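You operate a simulated robot arm through the tools that you are given. There is no shell and no other tool. Be economical: measure what you need, move in short steps, check, and stop when the job is done.

You run a simulated robot arm. Do the job below in one go: nothing can be reset, and whatever is moved stays where it is left.

## Task
Find the roughest bearing, leave the dial there, stop trainer, oil and cooling.
Fine: read all five while it runs, each till the needle settles; oil off once it stands still; no push refused; leave the other controls alone.

Only the result counts: the job must be done as asked and must still hold three seconds after the hand-in. Knocking over, shifting, dropping, spilling or breaking anything else fails it.

## Robot
A 7-joint arm with a two-finger parallel gripper on a trunk, on a base that drives. Base frame: it is fixed to the floor where the robot stands at the start and does not move with it; the origin is under the middle of the robot, x ahead of it, y to its left, z up. Units: m, degrees, N and s.
With the tool pointing down near the work surface it reaches from about 0.22 to 0.74 m from the robot's upright axis, wherever it stands. Its first joint turns from -166.0 to 166.0 degrees. Places, roughly: air valve dial [-2.3, 0.6, 0.3]; filter dial [-2.4, 1, 0.2]; oil heat button [-2.4, 0.5, 0.8]; oil pump button [-2.3, 0.4, 0.8]; oil valve dial [-2.3, 0.5, 0.3]; panel cooling button [-2.4, 0.5, 0.8]; panel lamp test button [-2.5, 1, 0.7]; panel lower button [-2.5, 0.9, 0.6]; panel power dial [-2.3, 0.4, 0.6]; panel purge button [-2.4, 0.5, 0.8]; panel raise button [-2.4, 0.8, 0.6]; panel reset button [-2.4, 0.7, 0.6]; panel start button [-2.4, 0.6, 0.8]; panel stop button [-2.4, 0.7, 0.6]; panel trip button [-2.5, 1, 0.6]; pump dial [-2.4, 0.9, 0.3]; red gear button [-2.5, 0.9, 0.6]; red inlet button [-2.4, 0.7, 0.6]; red middle button [-2.4, 0.8, 0.6]; red motor button [-2.5, 1, 0.6]; red outlet button [-2.4, 0.8, 0.6]; seal air button [-2.3, 0.4, 0.8]; switch of the single wall socket [-2.6, 1.1, 0.5]; trip level dial [-2.4, 0.8, 0.3]. Payload 1.57 kg.
Tool frame: the origin (TCP) lies between the finger pads and is the grasp point; the fingertips stand 0.03 m ahead of it; z points along the fingers, y is the line along which they close. The gripper opens to 0.11 m. The fingers are 0.024 m wide and 0.012 m thick; the gripper's body (0.048 by 0.112 m) begins 0.078 m behind the TCP.
Orientation is that of the tool frame in the base frame, as a unit quaternion [x, y, z, w]. With the fingers straight down and closing along the base's y, the tool's x points along the base's -x, its y along +y and its z along -z.

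## Interface
- The arm moves only by the tool send_rows. Its argument "motion" is a list of rows, each a list of 7 numbers: the finger opening in m, from 0 to 0.11, then the shift along the base's x, y, z in units of 50 mm (1.0 is 50 mm), then the turn, a rotation vector about the base's x, y, z in units of 5 degrees (1.0 is 5 degrees). In form: [[fingers, tx, ty, tz, rx, ry, rz], ...]. A call has 1 to 20 rows; each row shifts and turns the commanded pose from where the row before left it. A call with a number of a shift or a turn outside -1 to 1 is refused whole. Each row takes 0.2 s and may step no farther than 0.05 m and 8.6 degrees from the row before; otherwise, or with a gripper value out of range, the whole call is refused. A pose out of reach is approached as far as the arm can. The call stops where the force on the tool passes 40 N (or 10 N more than at its start, if that is more) or the arm is blocked; 0.2 s more then pass. The fingers move at their own pace (about 0.045 m/s each) and stop on an object; they squeeze with about 32 N. The grip force told is the motor's: it shows also when the fingers shut on nothing. Time passes only in rows, and 0.2 s behind the last, so rows that do not move let the fingers close. The reply holds the time, the measured pose of the TCP, the force on the tool along the base axes, the opening and the grip force, in the units named above and with some noise, with the torque about the TCP (base axes, N m) and any sound that the robot's microphone picked up, and new pictures: "pictures" is both (left out), scene, wrist or none.
- Cameras (640 x 400 px; columns grow to the right, rows downward): "scene" is now at [0.0257, 0.1396, 1.351]; the picture's right is [-0.15, -0.99, 0.00], its down [-0.59, 0.09, -0.80] and it looks along [0.79, -0.12, -0.60] (base axes); focal length 251 px, centre (320, 200). "wrist" rides on the gripper at [0.07, 0.016, -0.141] in the tool frame; the picture's right is [-0.23, 0.97, 0.00], its down [-0.86, -0.20, -0.48] and it looks along [-0.47, -0.11, 0.88] (tool axes); focal length 222 px, centre (320, 200). There is no depth. A picture from a camera that has moved, and an enlarged one, comes with that camera's place and axes in the base frame and with its lens.
- slide_trunk(by): slides the trunk up (or, below 0, down) by that many m; the arm and the scene camera ride with it, the base frame stays. It gives what a move gives, with no picture.
- drive_base(legs): drives the robot by 1 to 6 legs, each [ahead, turn to the left] in m and degrees, along the robot's own axes; the way and the turn of a leg run together, so that a leg with both is an arc; at most 1.5 m and 180 degrees a leg. The arm and the cameras ride along, it lands a little off, and it stops where it bumps. It gives what a move gives, and a new picture of the scene camera.
- head_to(pan, tilt): turns the head with the scene camera to pan (to the left, within 155 degrees either way) and tilt (down, from -29 to 69), counted from straight ahead of the robot. It gives what a move gives, and a new picture of the scene camera.
- close_up(camera, box): a new picture of the part [left, top, right, bottom] of that camera's present view, enlarged. It takes no simulated time.
- close_job(): hands the job in; it is judged then, once.

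Go step by step. Nothing tells you exact positions but the pictures and the camera data: compare them with the known pose of the tool, close in by small moves and look again before you grip or let go. The budget is 135 turns and 274 pictures, counting those below and the enlarged ones. Unless the task says otherwise, let go and move clear before handing in, and close with one line.

The tools are called as a command line: name --pt "numbers of a row" for each row, then --argument value for the rest, lists and objects as JSON in quotes. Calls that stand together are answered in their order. send_rows: Moves the arm, as the interface text tells. Its arguments: {"type":"object","properties":{"motion":{"type":"array","items":{"type":"array","items":{"type":"number"}}},"pictures":{"type":"string","enum":["both","scene","wrist","none"]}},"required":["motion"]} The other tools are called the same way: slide_trunk (by) slides the trunk up or down; drive_base (legs) drives the base; head_to (pan, tilt) turns the head that bears the scene camera; close_up (camera, box) takes an enlarged picture of a part of a camera's view; close_job () hands the job in.

At the start:

```text
t: 0.0
tool_pos: [0.5389, -0.1399, 0.8398]
tool_rot: [0.0, 1.0, 0.0, 0.0]
contact_force: [0.3, 0.1, 0.1]
moment: [0.0, -0.02, 0.02]
grip_width: 0.1101
finger_force: 0.0
trunk travel left (down, up): [-0.275, 0.315]
robot x, y, heading: [-0.0027, 0.0003, -0.1]
head pan, tilt: [-8.4, 36.9]
```

scene: 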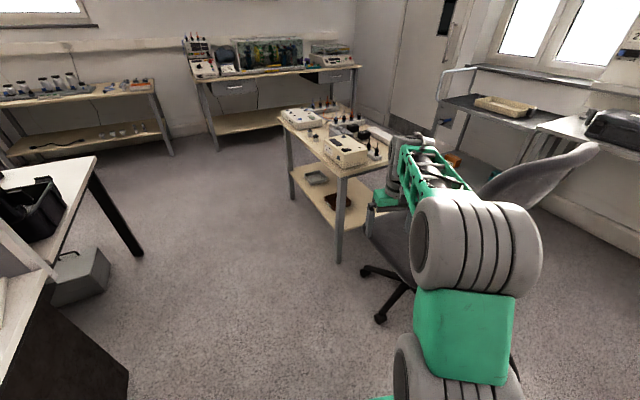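
wrist: 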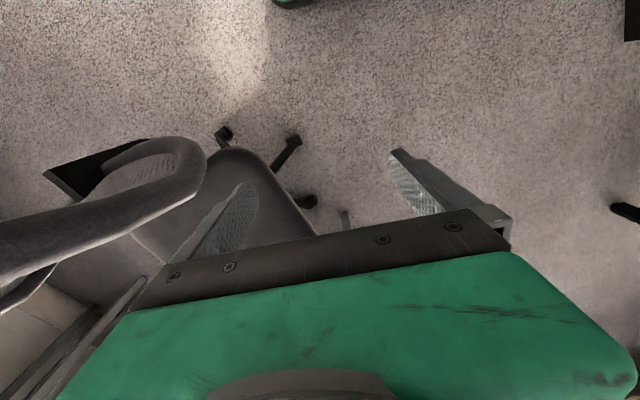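

The scene shows the room ahead, but the trainer lies behind the robot near [-2.4, 0.7]. I'll turn the head to look there first.

head_to --pan 155 --tilt 15

```text
t: 2.5
tool_pos: [0.5393, -0.1393, 0.8407]
tool_rot: [0.0, 1.0, -0.001, 0.0]
contact_force: [0.1, -0.3, -0.2]
moment: [-0.01, 0.0, -0.03]
grip_width: 0.1097
finger_force: 0.1
trunk travel left (down, up): [-0.275, 0.315]
robot x, y, heading: [-0.0018, -0.0012, -0.2]
head pan, tilt: [154.7, 15.0]
camera scene: at [-0.1448, 0.1923, 1.3859], right [0.43, 0.9, 0.0], down [0.23, -0.11, -0.97], along [-0.87, 0.41, -0.26], focal length 251 px, centre (320, 200)
```

scene: 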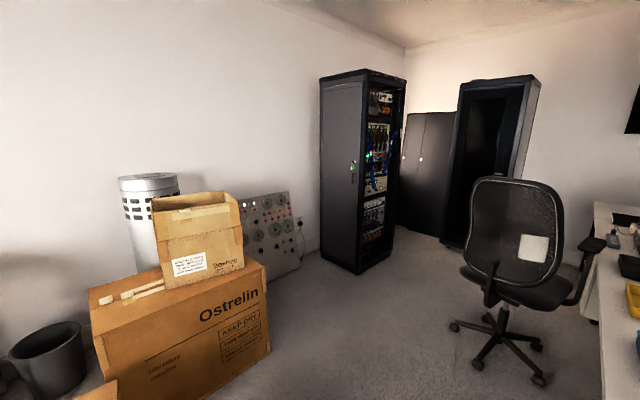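

The panel stands behind the cardboard boxes at the left wall, facing roughly +x. Before turning I'll check the robot's left side for clearance.

head_to --pan 85 --tilt 40

head_to --pan 150 --tilt 45

```text
t: 3.9
tool_pos: [0.5376, -0.1407, 0.8416]
tool_rot: [0.001, 1.0, 0.0, 0.0]
contact_force: [-0.5, -0.3, 0.0]
moment: [0.02, 0.01, -0.01]
grip_width: 0.1101
finger_force: 0.0
trunk travel left (down, up): [-0.275, 0.315]
robot x, y, heading: [0.0007, 0.001, 0.0]
head pan, tilt: [85.0, 40.0]
camera scene: at [-0.053, 0.2371, 1.3464], right [1.0, -0.09, 0.0], down [-0.06, -0.64, -0.77], along [0.07, 0.76, -0.64], focal length 251 px, centre (320, 200)
```

scene: 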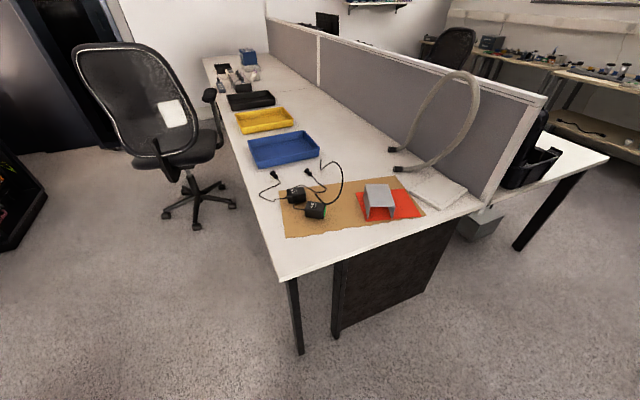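

```text
t: 5.3
tool_pos: [0.5383, -0.1406, 0.8399]
tool_rot: [0.0, 1.0, 0.0, 0.0]
contact_force: [-0.6, 0.3, 0.2]
moment: [-0.01, 0.02, 0.0]
grip_width: 0.1101
finger_force: 0.0
trunk travel left (down, up): [-0.275, 0.315]
robot x, y, heading: [0.0039, 0.0006, 0.1]
head pan, tilt: [150.0, 45.0]
camera scene: at [-0.1308, 0.1931, 1.3391], right [0.5, 0.87, 0.0], down [0.61, -0.35, -0.71], along [-0.61, 0.35, -0.71], focal length 251 px, centre (320, 200)
```

scene: 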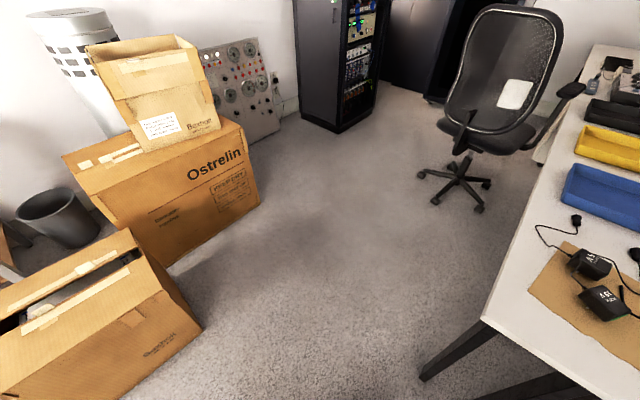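

The desk edge lies about 0.6 m to my left and a small box sits to the rear right. I'll pull the arm in and raise the trunk, then turn and drive in the free lane.

send_rows --pt "0.0 -1 0 0 0 0 0" --pt "0.0 -1 0 0 0 0 0" --pt "0.0 -1 0.5 0 0 0 0" --pt "0.0 -0.5 0.5 0 0 0 0" --pictures "none"

slide_trunk --by 0.2

head_to --pan 0 --tilt 30

drive_base --legs '[[0, 145]]'

```text
refused: row 3 steps farther than a row can; nothing moved
```

```text
t: 7.4
tool_pos: [0.5383, -0.1413, 1.0408]
tool_rot: [0.0, 1.0, 0.0, 0.0]
contact_force: [0.5, 0.4, 0.1]
moment: [-0.04, -0.03, 0.0]
grip_width: 0.1099
finger_force: 0.1
trunk travel left (down, up): [-0.475, 0.115]
robot x, y, heading: [0.0005, -0.0002, -0.0]
head pan, tilt: [150.0, 45.0]
```

```text
t: 9.8
tool_pos: [0.5373, -0.1418, 1.04]
tool_rot: [0.0, 1.0, 0.0, -0.001]
contact_force: [0.1, -0.1, 0.5]
moment: [0.0, 0.01, 0.01]
grip_width: 0.11
finger_force: 0.2
trunk travel left (down, up): [-0.475, 0.115]
robot x, y, heading: [-0.0047, -0.0001, -0.1]
head pan, tilt: [0.0, 30.0]
camera scene: at [0.0301, 0.1524, 1.5617], right [0.0, -1.0, 0.0], down [-0.5, 0.0, -0.87], along [0.87, 0.0, -0.5], focal length 251 px, centre (320, 200)
```

scene: 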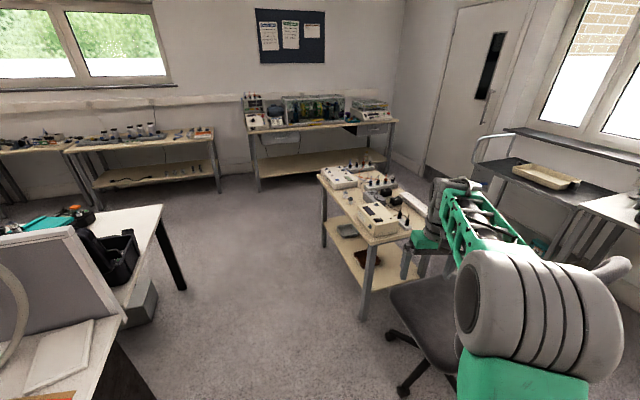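

```text
t: 16.1
tool_pos: [-0.3568, 0.4273, 1.04]
tool_rot: [0.952, -0.305, -0.001, 0.0]
contact_force: [-0.4, -0.7, -0.5]
moment: [0.04, 0.01, 0.01]
grip_width: 0.11
finger_force: 0.1
trunk travel left (down, up): [-0.475, 0.115]
robot x, y, heading: [0.005, 0.0023, 144.5]
head pan, tilt: [0.0, 30.0]
camera scene: at [-0.115, -0.1103, 1.5617], right [0.58, 0.81, 0.0], down [0.41, -0.29, -0.87], along [-0.7, 0.5, -0.5], focal length 251 px, centre (320, 200)
```

scene: 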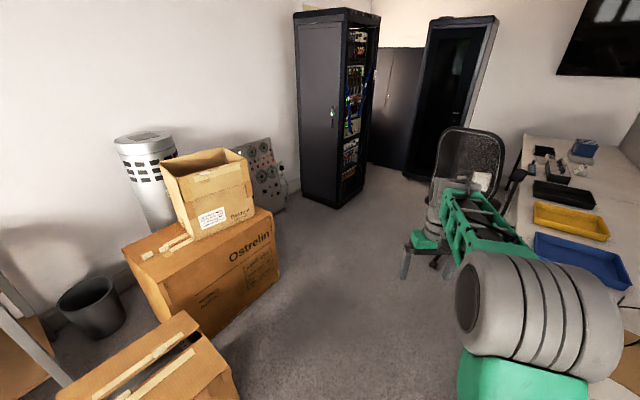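

The turn worked and the lane is clear. I'll drive ahead past the small box and face the panel.

drive_base --legs '[[1.22, 0], [0, 20]]'

```text
t: 23.4
tool_pos: [-1.4641, 1.003, 1.0402]
tool_rot: [0.99, -0.142, 0.0, -0.001]
contact_force: [0.2, -0.5, 0.2]
moment: [0.01, -0.01, 0.01]
grip_width: 0.1097
finger_force: 0.1
trunk travel left (down, up): [-0.475, 0.115]
robot x, y, heading: [-0.9889, 0.7127, 164.0]
head pan, tilt: [0.0, 30.0]
camera scene: at [-1.0607, 0.5744, 1.5617], right [0.28, 0.96, 0.0], down [0.48, -0.14, -0.87], along [-0.83, 0.24, -0.5], focal length 251 px, centre (320, 200)
```

scene: 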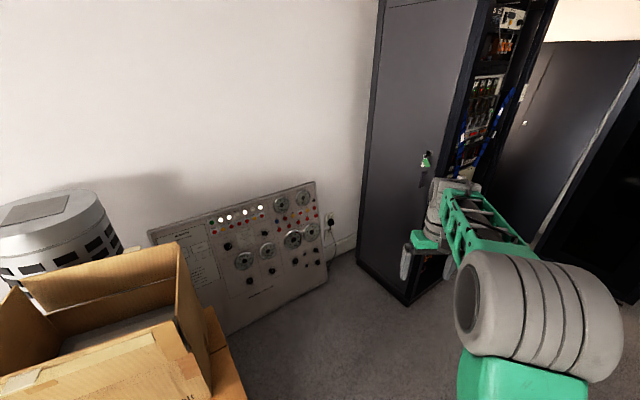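

The panel is in view: a leaning board with gauges, lamps and dials. I'll zoom in to read the labels.

close_up --camera "scene" --box '[140, 170, 350, 340]'

close_up --camera "scene" --box '[200, 180, 330, 270]'

```text
2.35 times, centred on (245, 255) of scene
camera zoom: at [-1.0607, 0.5744, 1.5617], right [0.28, 0.96, 0.0], down [0.48, -0.14, -0.87], along [-0.83, 0.24, -0.5], focal length 591 px, centre (496, 71)
```

zoom: 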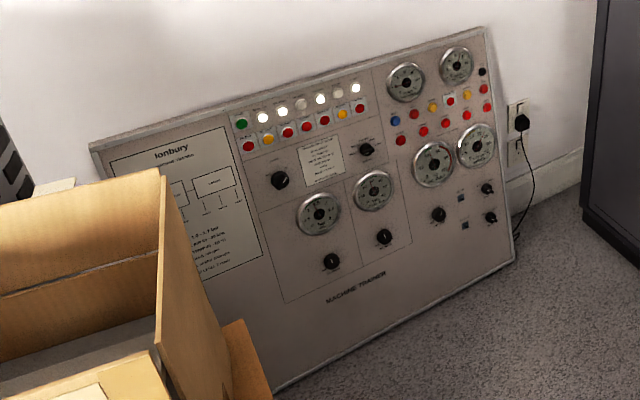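

```text
4.44 times, centred on (265, 225) of scene
camera zoom: at [-1.0607, 0.5744, 1.5617], right [0.28, 0.96, 0.0], down [0.48, -0.14, -0.87], along [-0.83, 0.24, -0.5], focal length 1116 px, centre (564, 89)
```

zoom: 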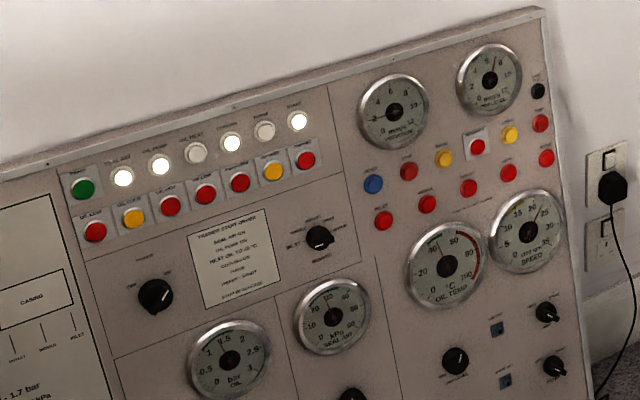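

Panel geometry: the bottom edge runs from about (-2.15, 0.26) to (-2.39, 1.02), normal heading about (0.95, 0.31), leaning back about 12°. I'll tip the tool forward with the fingers shut, then drive closer.

send_rows --pt "0 0 0 0 0.276 0.961 0" --pt "0 0 0 0 0.276 0.961 0" --pt "0 0 0 0 0.276 0.961 0" --pt "0 0 0 0 0.276 0.961 0" --pt "0 0 0 0 0.276 0.961 0" --pt "0 0 0 0 0.276 0.961 0" --pt "0 0 0 0 0.276 0.961 0" --pt "0 0 0 0 0.276 0.961 0" --pt "0 0 0 0 0.276 0.961 0" --pt "0 0 0 0 0.276 0.961 0" --pt "0 0 0 0 0.276 0.961 0" --pt "0 0 0 0 0.276 0.961 0" --pt "0 0 0 0 0.276 0.961 0" --pt "0 0 0 0 0.276 0.961 0" --pt "0 0 0 0 0.276 0.961 0" --pt "0 0 0 0 0.276 0.961 0" --pictures "both"

```text
t: 26.8
tool_pos: [-1.4635, 1.0021, 1.0406]
tool_rot: [0.758, -0.108, -0.637, -0.089]
contact_force: [0.4, -0.8, 0.8]
moment: [-0.01, 0.01, -0.03]
grip_width: 0.0
finger_force: 21.3
trunk travel left (down, up): [-0.475, 0.115]
robot x, y, heading: [-0.9897, 0.7173, 163.8]
head pan, tilt: [0.0, 30.0]
camera scene: at [-1.0606, 0.5747, 1.5617], right [0.28, 0.96, 0.0], down [0.48, -0.14, -0.87], along [-0.83, 0.24, -0.5], focal length 251 px, centre (320, 200)
camera wrist: at [-1.3234, 0.9461, 0.9971], right [-0.31, -0.92, 0.23], down [0.37, 0.11, 0.92], along [-0.88, 0.37, 0.31], focal length 222 px, centre (320, 200)
```

scene: 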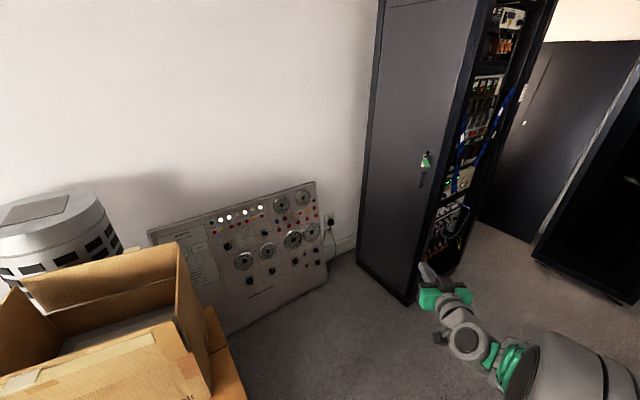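
wrist: 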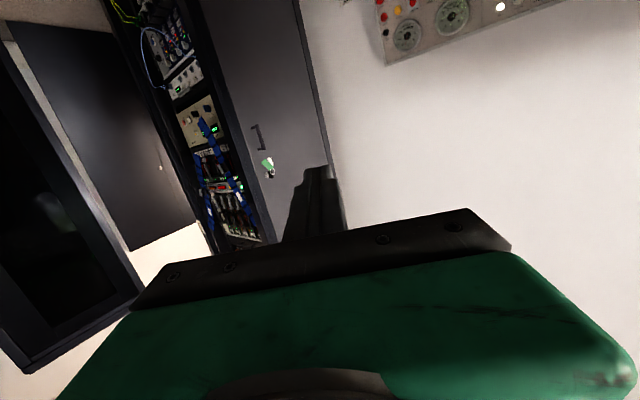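

The tool now points forward. I'll drive in and turn to face the panel squarely.

drive_base --legs '[[0.65, 0], [0, 34]]'

```text
t: 32.0
tool_pos: [-2.1655, 0.8732, 1.0412]
tool_rot: [0.758, 0.117, -0.633, 0.101]
contact_force: [0.4, -0.3, 0.2]
moment: [-0.04, -0.02, 0.0]
grip_width: 0.0
finger_force: 21.4
trunk travel left (down, up): [-0.475, 0.115]
robot x, y, heading: [-1.6173, 0.901, -162.6]
head pan, tilt: [0.0, 30.0]
camera scene: at [-1.5945, 0.7407, 1.5617], right [-0.3, 0.95, 0.0], down [0.48, 0.15, -0.87], along [-0.83, -0.26, -0.5], focal length 251 px, centre (320, 200)
```

scene: 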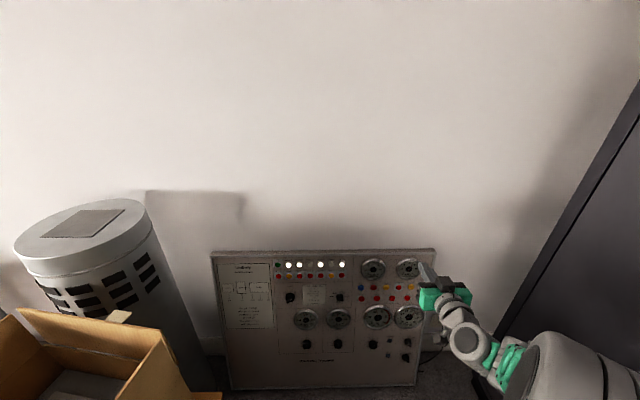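

Squared up. I'll tilt the head down, and zoom for the labels.

head_to --pan 0 --tilt 50

close_up --camera "scene" --box '[260, 130, 350, 190]'

close_up --camera "scene" --box '[345, 130, 435, 190]'

```text
t: 32.9
tool_pos: [-2.1665, 0.8736, 1.0397]
tool_rot: [0.758, 0.116, -0.634, 0.1]
contact_force: [0.0, 0.4, 0.1]
moment: [0.01, -0.01, 0.01]
grip_width: 0.0
finger_force: 21.2
trunk travel left (down, up): [-0.475, 0.115]
robot x, y, heading: [-1.6086, 0.9012, -162.7]
head pan, tilt: [0.0, 50.0]
camera scene: at [-1.5817, 0.7447, 1.5322], right [-0.3, 0.95, 0.0], down [0.73, 0.23, -0.64], along [-0.61, -0.19, -0.77], focal length 251 px, centre (320, 200)
```

scene: 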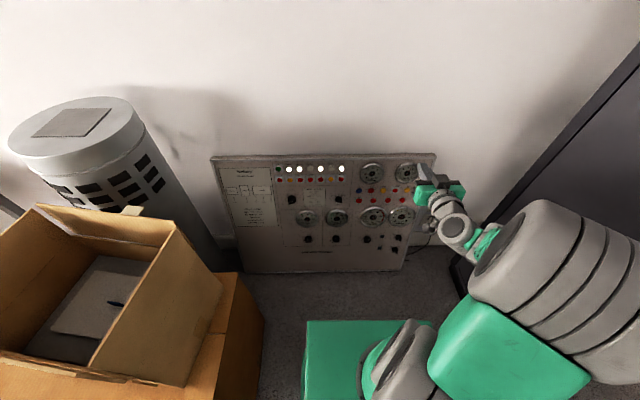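

```text
6.67 times, centred on (305, 160) of scene
camera zoom: at [-1.5817, 0.7447, 1.5322], right [-0.3, 0.95, 0.0], down [0.73, 0.23, -0.64], along [-0.61, -0.19, -0.77], focal length 1674 px, centre (420, 467)
```

zoom: 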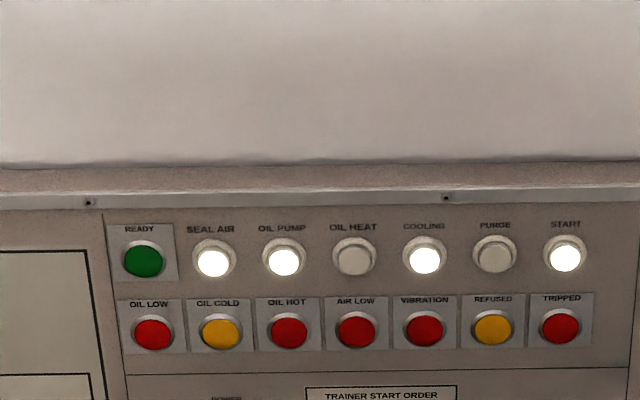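

```text
6.67 times, centred on (390, 160) of scene
camera zoom: at [-1.5817, 0.7447, 1.5322], right [-0.3, 0.95, 0.0], down [0.73, 0.23, -0.64], along [-0.61, -0.19, -0.77], focal length 1674 px, centre (-147, 467)
```

zoom: 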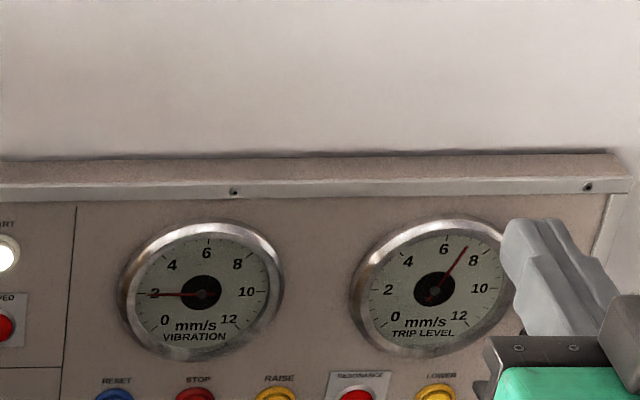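

The trainer is running (seal air, oil pump, cooling and start lit), and vibration reads about 2. Next the lower half.

close_up --camera "scene" --box '[275, 180, 359, 236]'

close_up --camera "scene" --box '[345, 178, 420, 228]'

close_up --camera "scene" --box '[210, 155, 280, 240]'

```text
7.14 times, centred on (317, 208) of scene
camera zoom: at [-1.5817, 0.7447, 1.5322], right [-0.3, 0.95, 0.0], down [0.73, 0.23, -0.64], along [-0.61, -0.19, -0.77], focal length 1794 px, centre (341, 143)
```

zoom: 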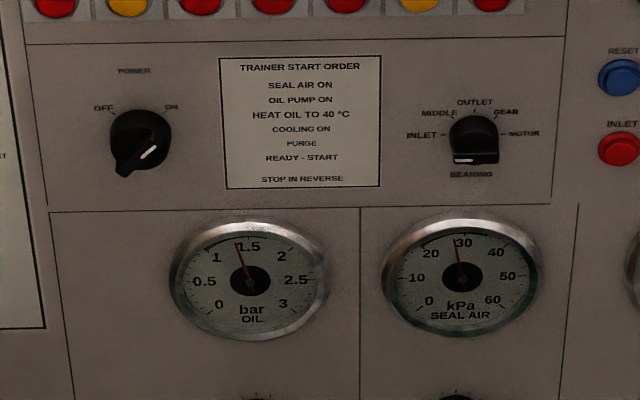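

```text
8.00 times, centred on (382, 203) of scene
camera zoom: at [-1.5817, 0.7447, 1.5322], right [-0.3, 0.95, 0.0], down [0.73, 0.23, -0.64], along [-0.61, -0.19, -0.77], focal length 2009 px, centre (-180, 176)
```

zoom: 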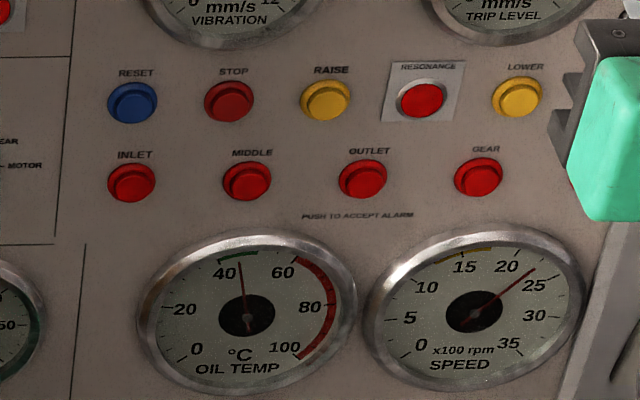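

```text
4.71 times, centred on (245, 198) of scene
camera zoom: at [-1.5817, 0.7447, 1.5322], right [-0.3, 0.95, 0.0], down [0.73, 0.23, -0.64], along [-0.61, -0.19, -0.77], focal length 1182 px, centre (673, 212)
```

zoom: 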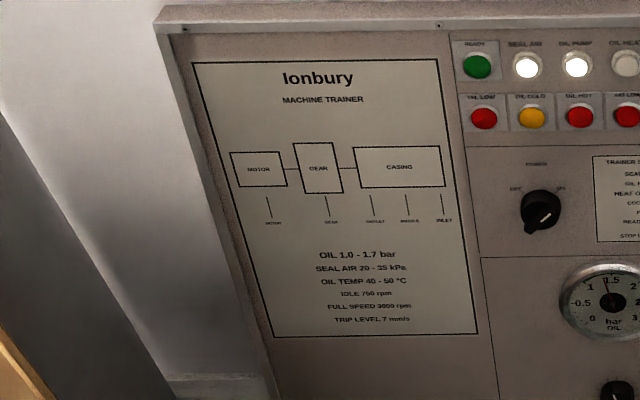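

The bearing dial reads INLET (five positions at 45° steps, up to MOTOR), and it sits near (-2.36, 0.595, 0.58). I'll creep 0.1 m closer, pull the tool back a bit and lower the trunk to panel height.

drive_base --legs '[[0.1, 0]]'

send_rows --pt "0 0.95 0.3 0 0 0 0" --pt "0 0.95 0.3 0 0 0 0" --pt "0 0.95 0.3 0 0 0 0" --pictures "none"

slide_trunk --by -0.4

head_to --pan 0 --tilt 38

```text
t: 34.0
tool_pos: [-2.2627, 0.8435, 1.0404]
tool_rot: [0.758, 0.116, -0.634, 0.1]
contact_force: [-0.4, -0.1, 0.9]
moment: [-0.01, 0.01, -0.03]
grip_width: 0.0003
finger_force: 21.3
trunk travel left (down, up): [-0.475, 0.115]
robot x, y, heading: [-1.7073, 0.8717, -162.7]
head pan, tilt: [0.0, 50.0]
camera scene: at [-1.6779, 0.7148, 1.5322], right [-0.3, 0.95, 0.0], down [0.73, 0.23, -0.64], along [-0.61, -0.19, -0.77], focal length 251 px, centre (320, 200)
```

scene: 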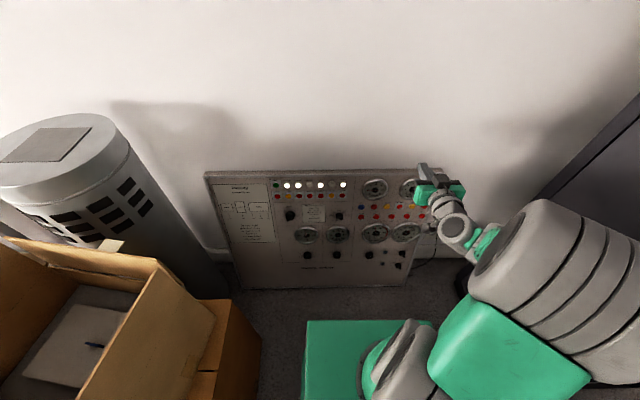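

```text
t: 34.8
tool_pos: [-2.1195, 0.8888, 1.0399]
tool_rot: [0.757, 0.117, -0.635, 0.1]
contact_force: [0.1, 0.2, -0.2]
moment: [0.0, 0.04, 0.0]
grip_width: 0.0004
finger_force: 21.0
trunk travel left (down, up): [-0.475, 0.115]
robot x, y, heading: [-1.7099, 0.8681, -162.7]
head pan, tilt: [0.0, 50.0]
```

```text
t: 38.7
tool_pos: [-2.1187, 0.8897, 0.6413]
tool_rot: [0.758, 0.116, -0.634, 0.1]
contact_force: [-1.0, 0.2, 0.1]
moment: [-0.03, -0.02, -0.02]
grip_width: 0.0
finger_force: 21.5
trunk travel left (down, up): [-0.075, 0.515]
robot x, y, heading: [-1.7089, 0.8731, -162.8]
head pan, tilt: [0.0, 50.0]
```

```text
t: 39.4
tool_pos: [-2.12, 0.8875, 0.6403]
tool_rot: [0.758, 0.116, -0.634, 0.1]
contact_force: [-0.4, 0.7, 0.2]
moment: [-0.03, 0.03, -0.02]
grip_width: 0.0001
finger_force: 21.1
trunk travel left (down, up): [-0.075, 0.515]
robot x, y, heading: [-1.7094, 0.8691, -162.7]
head pan, tilt: [0.0, 38.0]
camera scene: at [-1.6865, 0.712, 1.1493], right [-0.3, 0.95, 0.0], down [0.59, 0.18, -0.79], along [-0.75, -0.23, -0.62], focal length 251 px, centre (320, 200)
```

scene: 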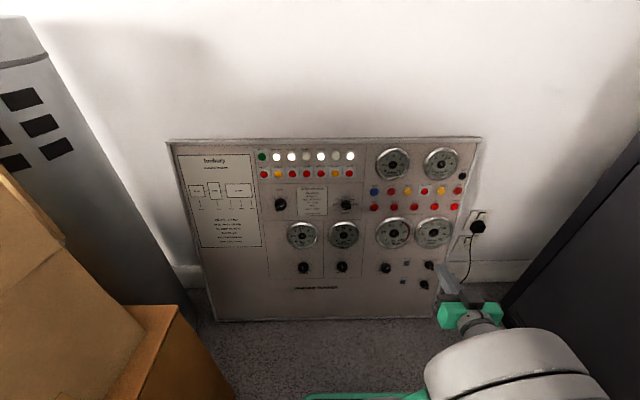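

Great view of the whole panel. I'll zoom in for precise positions and the needles.

close_up --camera "scene" --box '[250, 140, 410, 240]'

close_up --camera "scene" --box '[325, 180, 389, 220]'

close_up --camera "scene" --box '[360, 140, 480, 260]'

```text
4.00 times, centred on (330, 190) of scene
camera zoom: at [-1.6865, 0.712, 1.1493], right [-0.3, 0.95, 0.0], down [0.59, 0.18, -0.79], along [-0.75, -0.23, -0.62], focal length 1004 px, centre (280, 240)
```

zoom: 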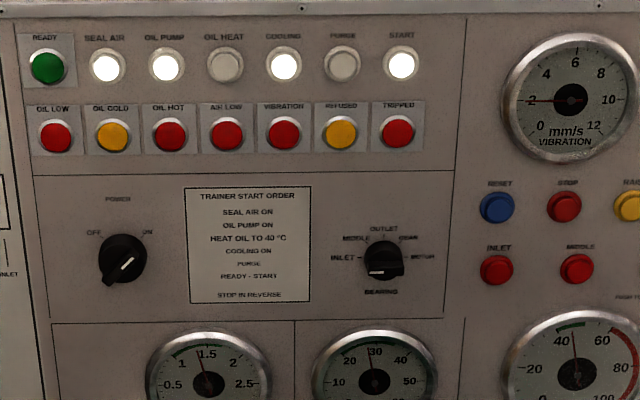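

```text
10.00 times, centred on (357, 200) of scene
camera zoom: at [-1.6865, 0.712, 1.1493], right [-0.3, 0.95, 0.0], down [0.59, 0.18, -0.79], along [-0.75, -0.23, -0.62], focal length 2511 px, centre (-50, 200)
```

zoom: 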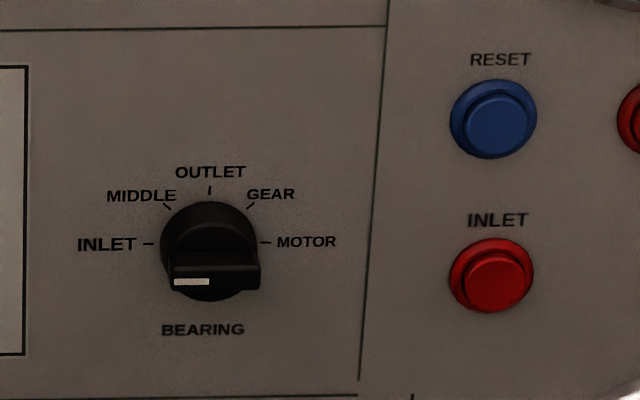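

```text
3.33 times, centred on (420, 200) of scene
camera zoom: at [-1.6865, 0.712, 1.1493], right [-0.3, 0.95, 0.0], down [0.59, 0.18, -0.79], along [-0.75, -0.23, -0.62], focal length 837 px, centre (-13, 200)
```

zoom: 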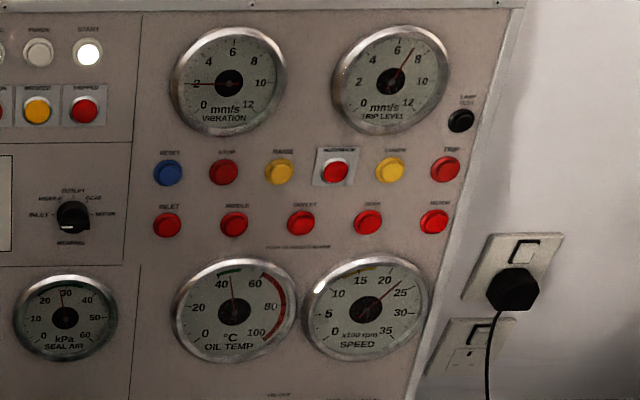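

The dial bar lies horizontally with its mark at INLET, at about (-2.36, 0.598, 0.59). I'll move to 0.12 m in front of it while rolling the tool -90°, so the fingers close vertically across the bar.

send_rows --pt "0.05 -0.141 -0.282 -0.03 0.938 0.299 0.176" --pt "0.05 -0.141 -0.282 -0.03 0.938 0.299 0.176" --pt "0.05 -0.141 -0.282 -0.03 0.938 0.299 0.176" --pt "0.05 -0.141 -0.282 -0.03 0.938 0.299 0.176" --pt "0.05 -0.141 -0.282 -0.03 0.938 0.299 0.176" --pt "0.05 -0.141 -0.282 -0.03 0.938 0.299 0.176" --pt "0.05 -0.141 -0.282 -0.03 0.938 0.299 0.176" --pt "0.05 -0.141 -0.282 -0.03 0.938 0.299 0.176" --pt "0.05 -0.141 -0.282 -0.03 0.938 0.299 0.176" --pt "0.05 -0.141 -0.282 -0.03 0.938 0.299 0.176" --pt "0.05 -0.141 -0.282 -0.03 0.938 0.299 0.176" --pt "0.05 -0.141 -0.282 -0.03 0.938 0.299 0.176" --pt "0.05 -0.141 -0.282 -0.03 0.938 0.299 0.176" --pt "0.05 -0.141 -0.282 -0.03 0.938 0.299 0.176" --pt "0.05 -0.141 -0.282 -0.03 0.938 0.299 0.176" --pt "0.05 -0.141 -0.282 -0.03 0.938 0.299 0.176" --pt "0.05 -0.141 -0.282 -0.03 0.938 0.299 0.176" --pt "0.05 -0.141 -0.282 -0.03 0.938 0.299 0.176"

```text
t: 43.2
tool_pos: [-2.2459, 0.6347, 0.6138]
tool_rot: [0.454, 0.618, -0.519, -0.378]
contact_force: [-0.2, -0.5, -0.5]
moment: [0.03, 0.01, 0.0]
grip_width: 0.0501
finger_force: 0.1
trunk travel left (down, up): [-0.075, 0.515]
robot x, y, heading: [-1.7041, 0.8694, -162.8]
head pan, tilt: [0.0, 38.0]
camera scene: at [-1.6864, 0.7121, 1.1493], right [-0.3, 0.95, 0.0], down [0.59, 0.18, -0.79], along [-0.75, -0.23, -0.62], focal length 251 px, centre (320, 200)
camera wrist: at [-2.1318, 0.745, 0.6216], right [0.23, -0.17, -0.96], down [0.67, -0.68, 0.28], along [-0.7, -0.71, -0.05], focal length 222 px, centre (320, 200)
```

scene: 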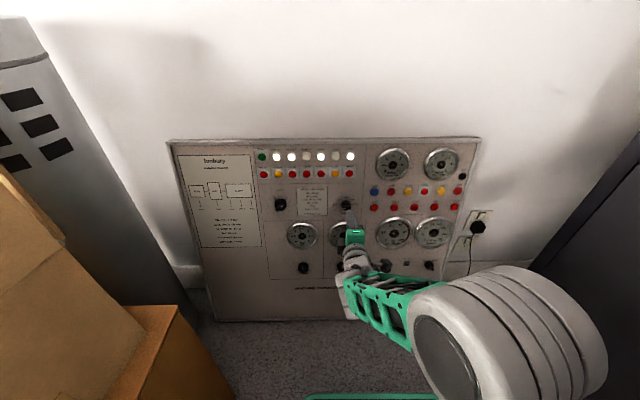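
wrist: 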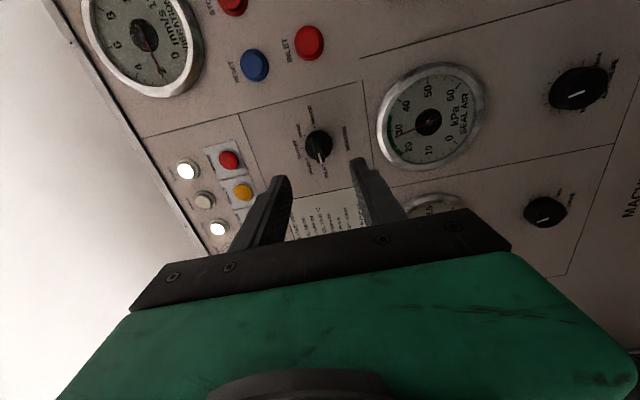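

Wrist and scene rays agree: dial at (-2.365, 0.598, 0.592), right on the tool axis. I'll advance 0.06 m and look again.

send_rows --pt "0.05 -0.58 -0.18 -0.11 0 0 0" --pt "0.05 -0.58 -0.18 -0.11 0 0 0"

close_up --camera "wrist" --box '[240, 80, 400, 220]'

close_up --camera "scene" --box '[320, 140, 440, 240]'

```text
t: 43.8
tool_pos: [-2.3041, 0.6177, 0.6032]
tool_rot: [0.453, 0.618, -0.519, -0.379]
contact_force: [-1.1, -0.2, 0.0]
moment: [0.04, -0.02, -0.01]
grip_width: 0.0501
finger_force: 0.0
trunk travel left (down, up): [-0.075, 0.515]
robot x, y, heading: [-1.7045, 0.8687, -163.0]
head pan, tilt: [0.0, 38.0]
camera scene: at [-1.6863, 0.712, 1.1493], right [-0.3, 0.95, 0.0], down [0.59, 0.18, -0.79], along [-0.75, -0.23, -0.62], focal length 251 px, centre (320, 200)
camera wrist: at [-2.1899, 0.728, 0.6109], right [0.23, -0.17, -0.96], down [0.67, -0.68, 0.28], along [-0.7, -0.71, -0.05], focal length 222 px, centre (320, 200)
```

scene: 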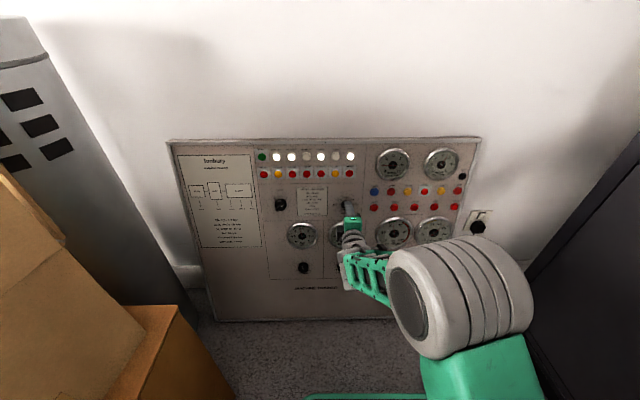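
wrist: 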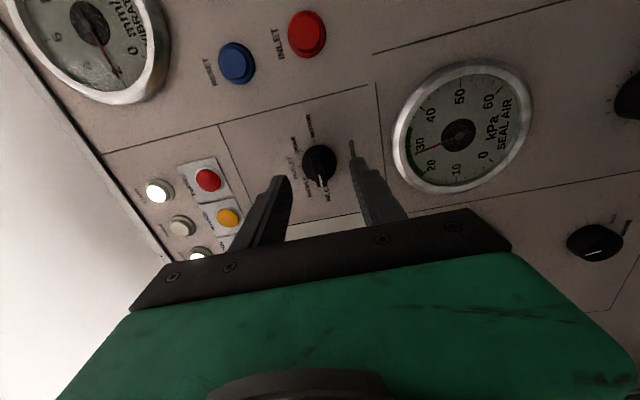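

```text
2.86 times, centred on (320, 150) of wrist
camera zoom: at [-2.1899, 0.728, 0.6109], right [0.23, -0.17, -0.96], down [0.67, -0.68, 0.28], along [-0.7, -0.71, -0.05], focal length 635 px, centre (320, 343)
```

zoom: 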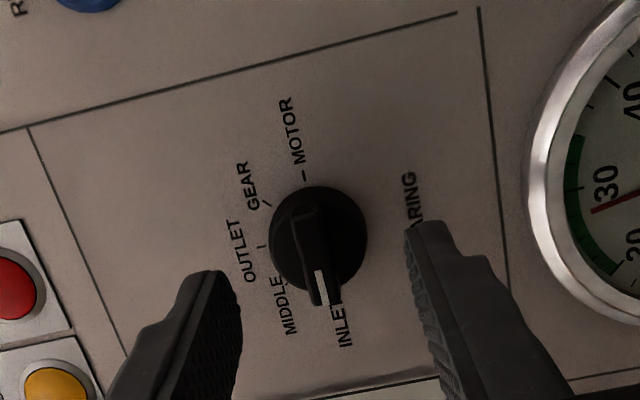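

```text
4.00 times, centred on (380, 190) of scene
camera zoom: at [-1.6863, 0.712, 1.1493], right [-0.3, 0.95, 0.0], down [0.59, 0.18, -0.79], along [-0.75, -0.23, -0.62], focal length 1004 px, centre (80, 240)
```

zoom: 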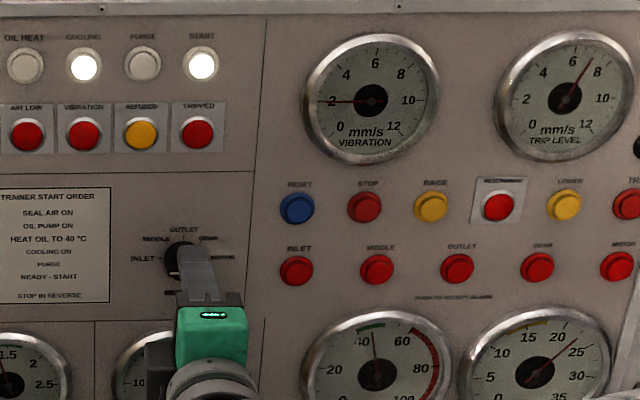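

Well aligned. INLET reads a steady 2.0. I'll advance 0.025 m and close the fingers on the bar.

send_rows --pt "0.05 -0.24 -0.075 -0.045 0 0 0" --pt "0.05 -0.24 -0.075 -0.045 0 0 0" --pt "0.0 0 0 0 0 0 0" --pt "0.0 0 0 0 0 0 0" --pt "0.0 0 0 0 0 0 0" --pictures "wrist"

close_up --camera "wrist" --box '[240, 80, 400, 220]'

```text
t: 45.0
tool_pos: [-2.329, 0.6103, 0.5994]
tool_rot: [0.454, 0.618, -0.519, -0.378]
contact_force: [3.0, 1.0, 2.6]
moment: [0.06, -0.23, 0.11]
grip_width: 0.0101
finger_force: 18.3
trunk travel left (down, up): [-0.075, 0.515]
robot x, y, heading: [-1.7095, 0.8666, -162.6]
head pan, tilt: [0.0, 38.0]
camera wrist: at [-2.2138, 0.7201, 0.6076], right [0.23, -0.17, -0.96], down [0.67, -0.68, 0.28], along [-0.7, -0.71, -0.04], focal length 222 px, centre (320, 200)
```

wrist: 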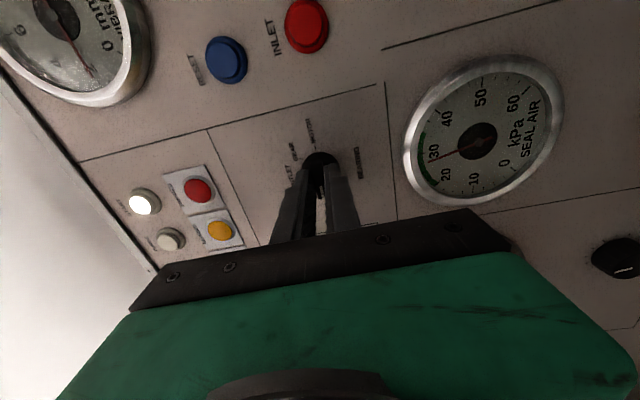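

```text
2.86 times, centred on (320, 150) of wrist
camera zoom: at [-2.2138, 0.7201, 0.6076], right [0.23, -0.17, -0.96], down [0.67, -0.68, 0.28], along [-0.7, -0.71, -0.04], focal length 635 px, centre (320, 343)
```

zoom: 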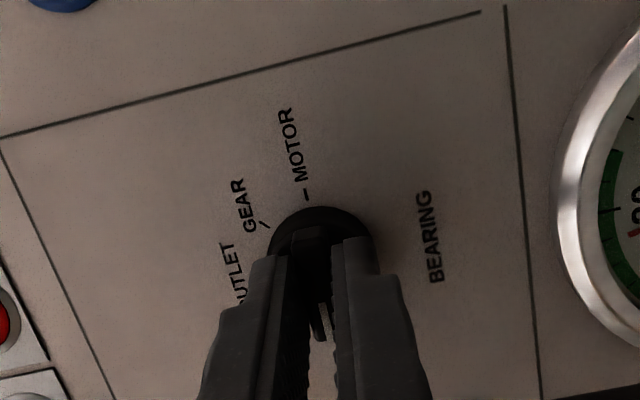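

The bar is gripped (10 mm). I'll turn it 45° clockwise to MIDDLE.

send_rows --pt "0 0 0 0 -0.938 -0.299 -0.176" --pt "0 0 0 0 -0.938 -0.299 -0.176" --pt "0 0 0 0 -0.938 -0.299 -0.176" --pt "0 0 0 0 -0.938 -0.299 -0.176" --pt "0 0 0 0 -0.938 -0.299 -0.176" --pt "0 0 0 0 -0.938 -0.299 -0.176" --pt "0 0 0 0 -0.938 -0.299 -0.176" --pt "0 0 0 0 -0.938 -0.299 -0.176" --pt "0 0 0 0 -0.938 -0.299 -0.176" --pictures "none"

close_up --camera "scene" --box '[320, 140, 440, 240]'

close_up --camera "wrist" --box '[240, 80, 400, 220]'

```text
t: 47.0
tool_pos: [-2.3275, 0.6101, 0.6003]
tool_rot: [0.656, 0.395, -0.626, -0.151]
contact_force: [5.9, 3.9, 9.5]
moment: [0.23, -0.54, -0.2]
grip_width: 0.0101
finger_force: 28.0
trunk travel left (down, up): [-0.075, 0.515]
robot x, y, heading: [-1.7051, 0.8696, -162.5]
head pan, tilt: [0.0, 38.0]
```

```text
4.00 times, centred on (380, 190) of scene
camera zoom: at [-1.6858, 0.7124, 1.1494], right [-0.3, 0.95, 0.0], down [0.59, 0.18, -0.79], along [-0.75, -0.23, -0.61], focal length 1004 px, centre (80, 240)
```

zoom: 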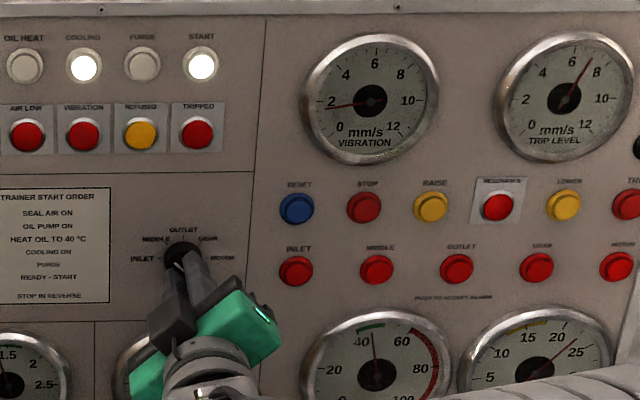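

```text
2.86 times, centred on (320, 150) of wrist
camera zoom: at [-2.1966, 0.6917, 0.5635], right [0.35, -0.78, -0.51], down [0.46, -0.33, 0.82], along [-0.82, -0.52, 0.25], focal length 635 px, centre (320, 343)
```

zoom: 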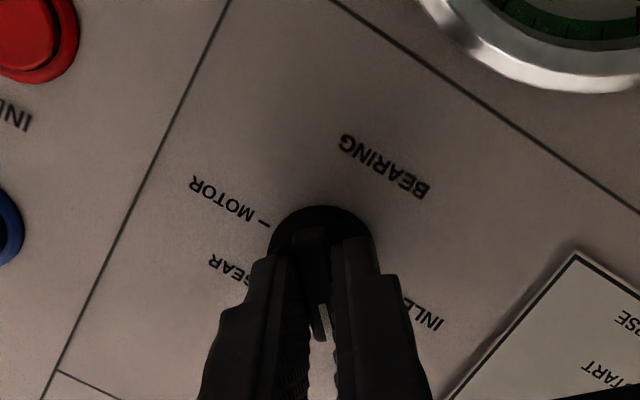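

The dial turned, and the needle is moving (about 1.6). I'll wait for it to settle.

send_rows --pt "0 0 0 0 0 0 0" --pt "0 0 0 0 0 0 0" --pt "0 0 0 0 0 0 0" --pt "0 0 0 0 0 0 0" --pt "0 0 0 0 0 0 0" --pt "0 0 0 0 0 0 0" --pt "0 0 0 0 0 0 0" --pt "0 0 0 0 0 0 0" --pt "0 0 0 0 0 0 0" --pt "0 0 0 0 0 0 0" --pictures "none"

close_up --camera "scene" --box '[360, 140, 424, 180]'

send_rows --pt "0 0 0 0 0 0 0" --pt "0 0 0 0 0 0 0" --pt "0 0 0 0 0 0 0" --pt "0 0 0 0 0 0 0" --pt "0 0 0 0 0 0 0" --pt "0 0 0 0 0 0 0" --pt "0 0 0 0 0 0 0" --pt "0 0 0 0 0 0 0" --pt "0 0 0 0 0 0 0" --pt "0 0 0 0 0 0 0" --pictures "none"

close_up --camera "scene" --box '[360, 140, 424, 180]'

```text
t: 49.2
tool_pos: [-2.3272, 0.6092, 0.5994]
tool_rot: [0.655, 0.397, -0.625, -0.15]
contact_force: [3.3, 3.4, 9.5]
moment: [-0.01, -0.13, 0.17]
grip_width: 0.0097
finger_force: 28.4
trunk travel left (down, up): [-0.075, 0.515]
robot x, y, heading: [-1.7094, 0.8705, -163.1]
head pan, tilt: [0.0, 38.0]
```

```text
10.00 times, centred on (392, 160) of scene
camera zoom: at [-1.6858, 0.7125, 1.1494], right [-0.3, 0.95, 0.0], down [0.59, 0.18, -0.79], along [-0.75, -0.23, -0.61], focal length 2511 px, centre (-400, 600)
```

zoom: 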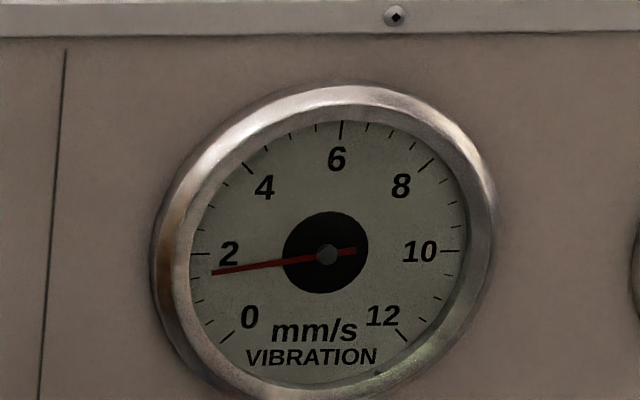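

```text
t: 51.4
tool_pos: [-2.3265, 0.6092, 0.5996]
tool_rot: [0.655, 0.397, -0.625, -0.15]
contact_force: [1.1, 4.6, 10.6]
moment: [-0.05, -0.06, 0.24]
grip_width: 0.0101
finger_force: 28.1
trunk travel left (down, up): [-0.075, 0.515]
robot x, y, heading: [-1.7083, 0.8685, -162.4]
head pan, tilt: [0.0, 38.0]
```

```text
10.00 times, centred on (392, 160) of scene
camera zoom: at [-1.6858, 0.7125, 1.1494], right [-0.3, 0.95, 0.0], down [0.59, 0.18, -0.79], along [-0.75, -0.23, -0.61], focal length 2511 px, centre (-400, 600)
```

zoom: 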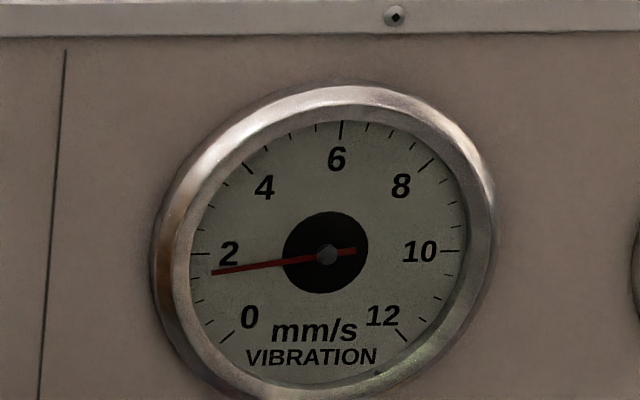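

MIDDLE settled at 1.6. Next OUTLET.

send_rows --pt "0 0 0 0.03 -0.938 -0.299 -0.176" --pt "0 0 0 0 -0.938 -0.299 -0.176" --pt "0 0 0 0 -0.938 -0.299 -0.176" --pt "0 0 0 0 -0.938 -0.299 -0.176" --pt "0 0 0 0 -0.938 -0.299 -0.176" --pt "0 0 0 0 -0.938 -0.299 -0.176" --pt "0 0 0 0 -0.938 -0.299 -0.176" --pt "0 0 0 0 -0.938 -0.299 -0.176" --pt "0 0 0 0 -0.938 -0.299 -0.176" --pt "0 0 0 0 0 0 0" --pt "0 0 0 0 0 0 0" --pt "0 0 0 0 0 0 0" --pt "0 0 0 0 0 0 0" --pt "0 0 0 0 0 0 0" --pt "0 0 0 0 0 0 0" --pt "0 0 0 0 0 0 0" --pt "0 0 0 0 0 0 0" --pt "0 0 0 0 0 0 0" --pictures "none"

close_up --camera "scene" --box '[320, 140, 440, 240]'

send_rows --pt "0 0 0 0 0 0 0" --pt "0 0 0 0 0 0 0" --pt "0 0 0 0 0 0 0" --pt "0 0 0 0 0 0 0" --pt "0 0 0 0 0 0 0" --pt "0 0 0 0 0 0 0" --pt "0 0 0 0 0 0 0" --pt "0 0 0 0 0 0 0" --pt "0 0 0 0 0 0 0" --pt "0 0 0 0 0 0 0" --pt "0 0 0 0 0 0 0" --pictures "none"

close_up --camera "scene" --box '[320, 140, 440, 240]'

close_up --camera "wrist" --box '[240, 80, 400, 220]'

```text
t: 55.2
tool_pos: [-2.3272, 0.6103, 0.5992]
tool_rot: [0.758, 0.116, -0.634, 0.1]
contact_force: [5.2, 2.1, -4.4]
moment: [-0.06, -0.04, 0.34]
grip_width: 0.0101
finger_force: 28.1
trunk travel left (down, up): [-0.075, 0.515]
robot x, y, heading: [-1.7071, 0.8662, -162.7]
head pan, tilt: [0.0, 38.0]
```

```text
4.00 times, centred on (380, 190) of scene
camera zoom: at [-1.6866, 0.712, 1.1493], right [-0.3, 0.95, 0.0], down [0.59, 0.18, -0.79], along [-0.75, -0.23, -0.62], focal length 1004 px, centre (80, 240)
```

zoom: 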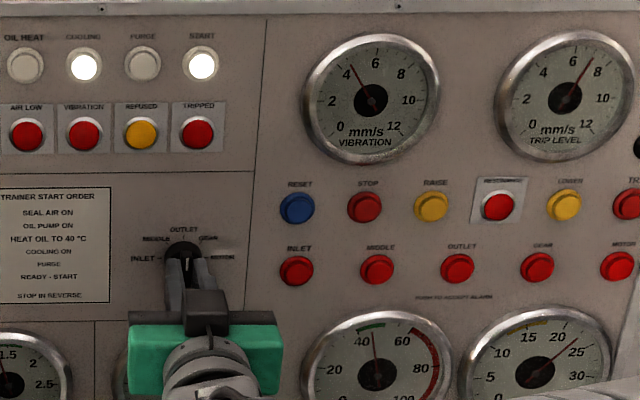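

```text
t: 57.6
tool_pos: [-2.3277, 0.6104, 0.599]
tool_rot: [0.758, 0.115, -0.634, 0.099]
contact_force: [10.6, 1.1, -8.6]
moment: [0.01, -0.26, 0.34]
grip_width: 0.0101
finger_force: 28.6
trunk travel left (down, up): [-0.075, 0.515]
robot x, y, heading: [-1.71, 0.8726, -162.6]
head pan, tilt: [0.0, 38.0]
```

```text
4.00 times, centred on (380, 190) of scene
camera zoom: at [-1.6866, 0.7119, 1.1493], right [-0.3, 0.95, 0.0], down [0.59, 0.18, -0.79], along [-0.75, -0.23, -0.62], focal length 1004 px, centre (80, 240)
```

zoom: 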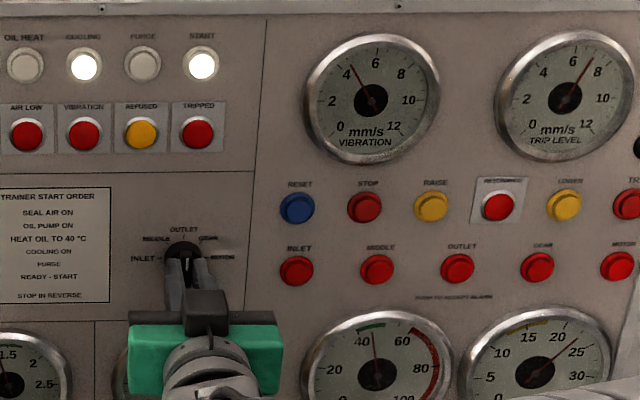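

```text
2.86 times, centred on (320, 150) of wrist
camera zoom: at [-2.1786, 0.6406, 0.5553], right [0.26, -0.94, 0.23], down [0.24, 0.29, 0.93], along [-0.94, -0.18, 0.3], focal length 635 px, centre (320, 343)
```

zoom: 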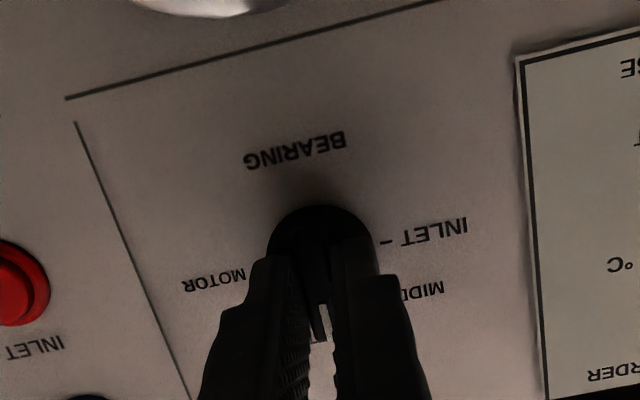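

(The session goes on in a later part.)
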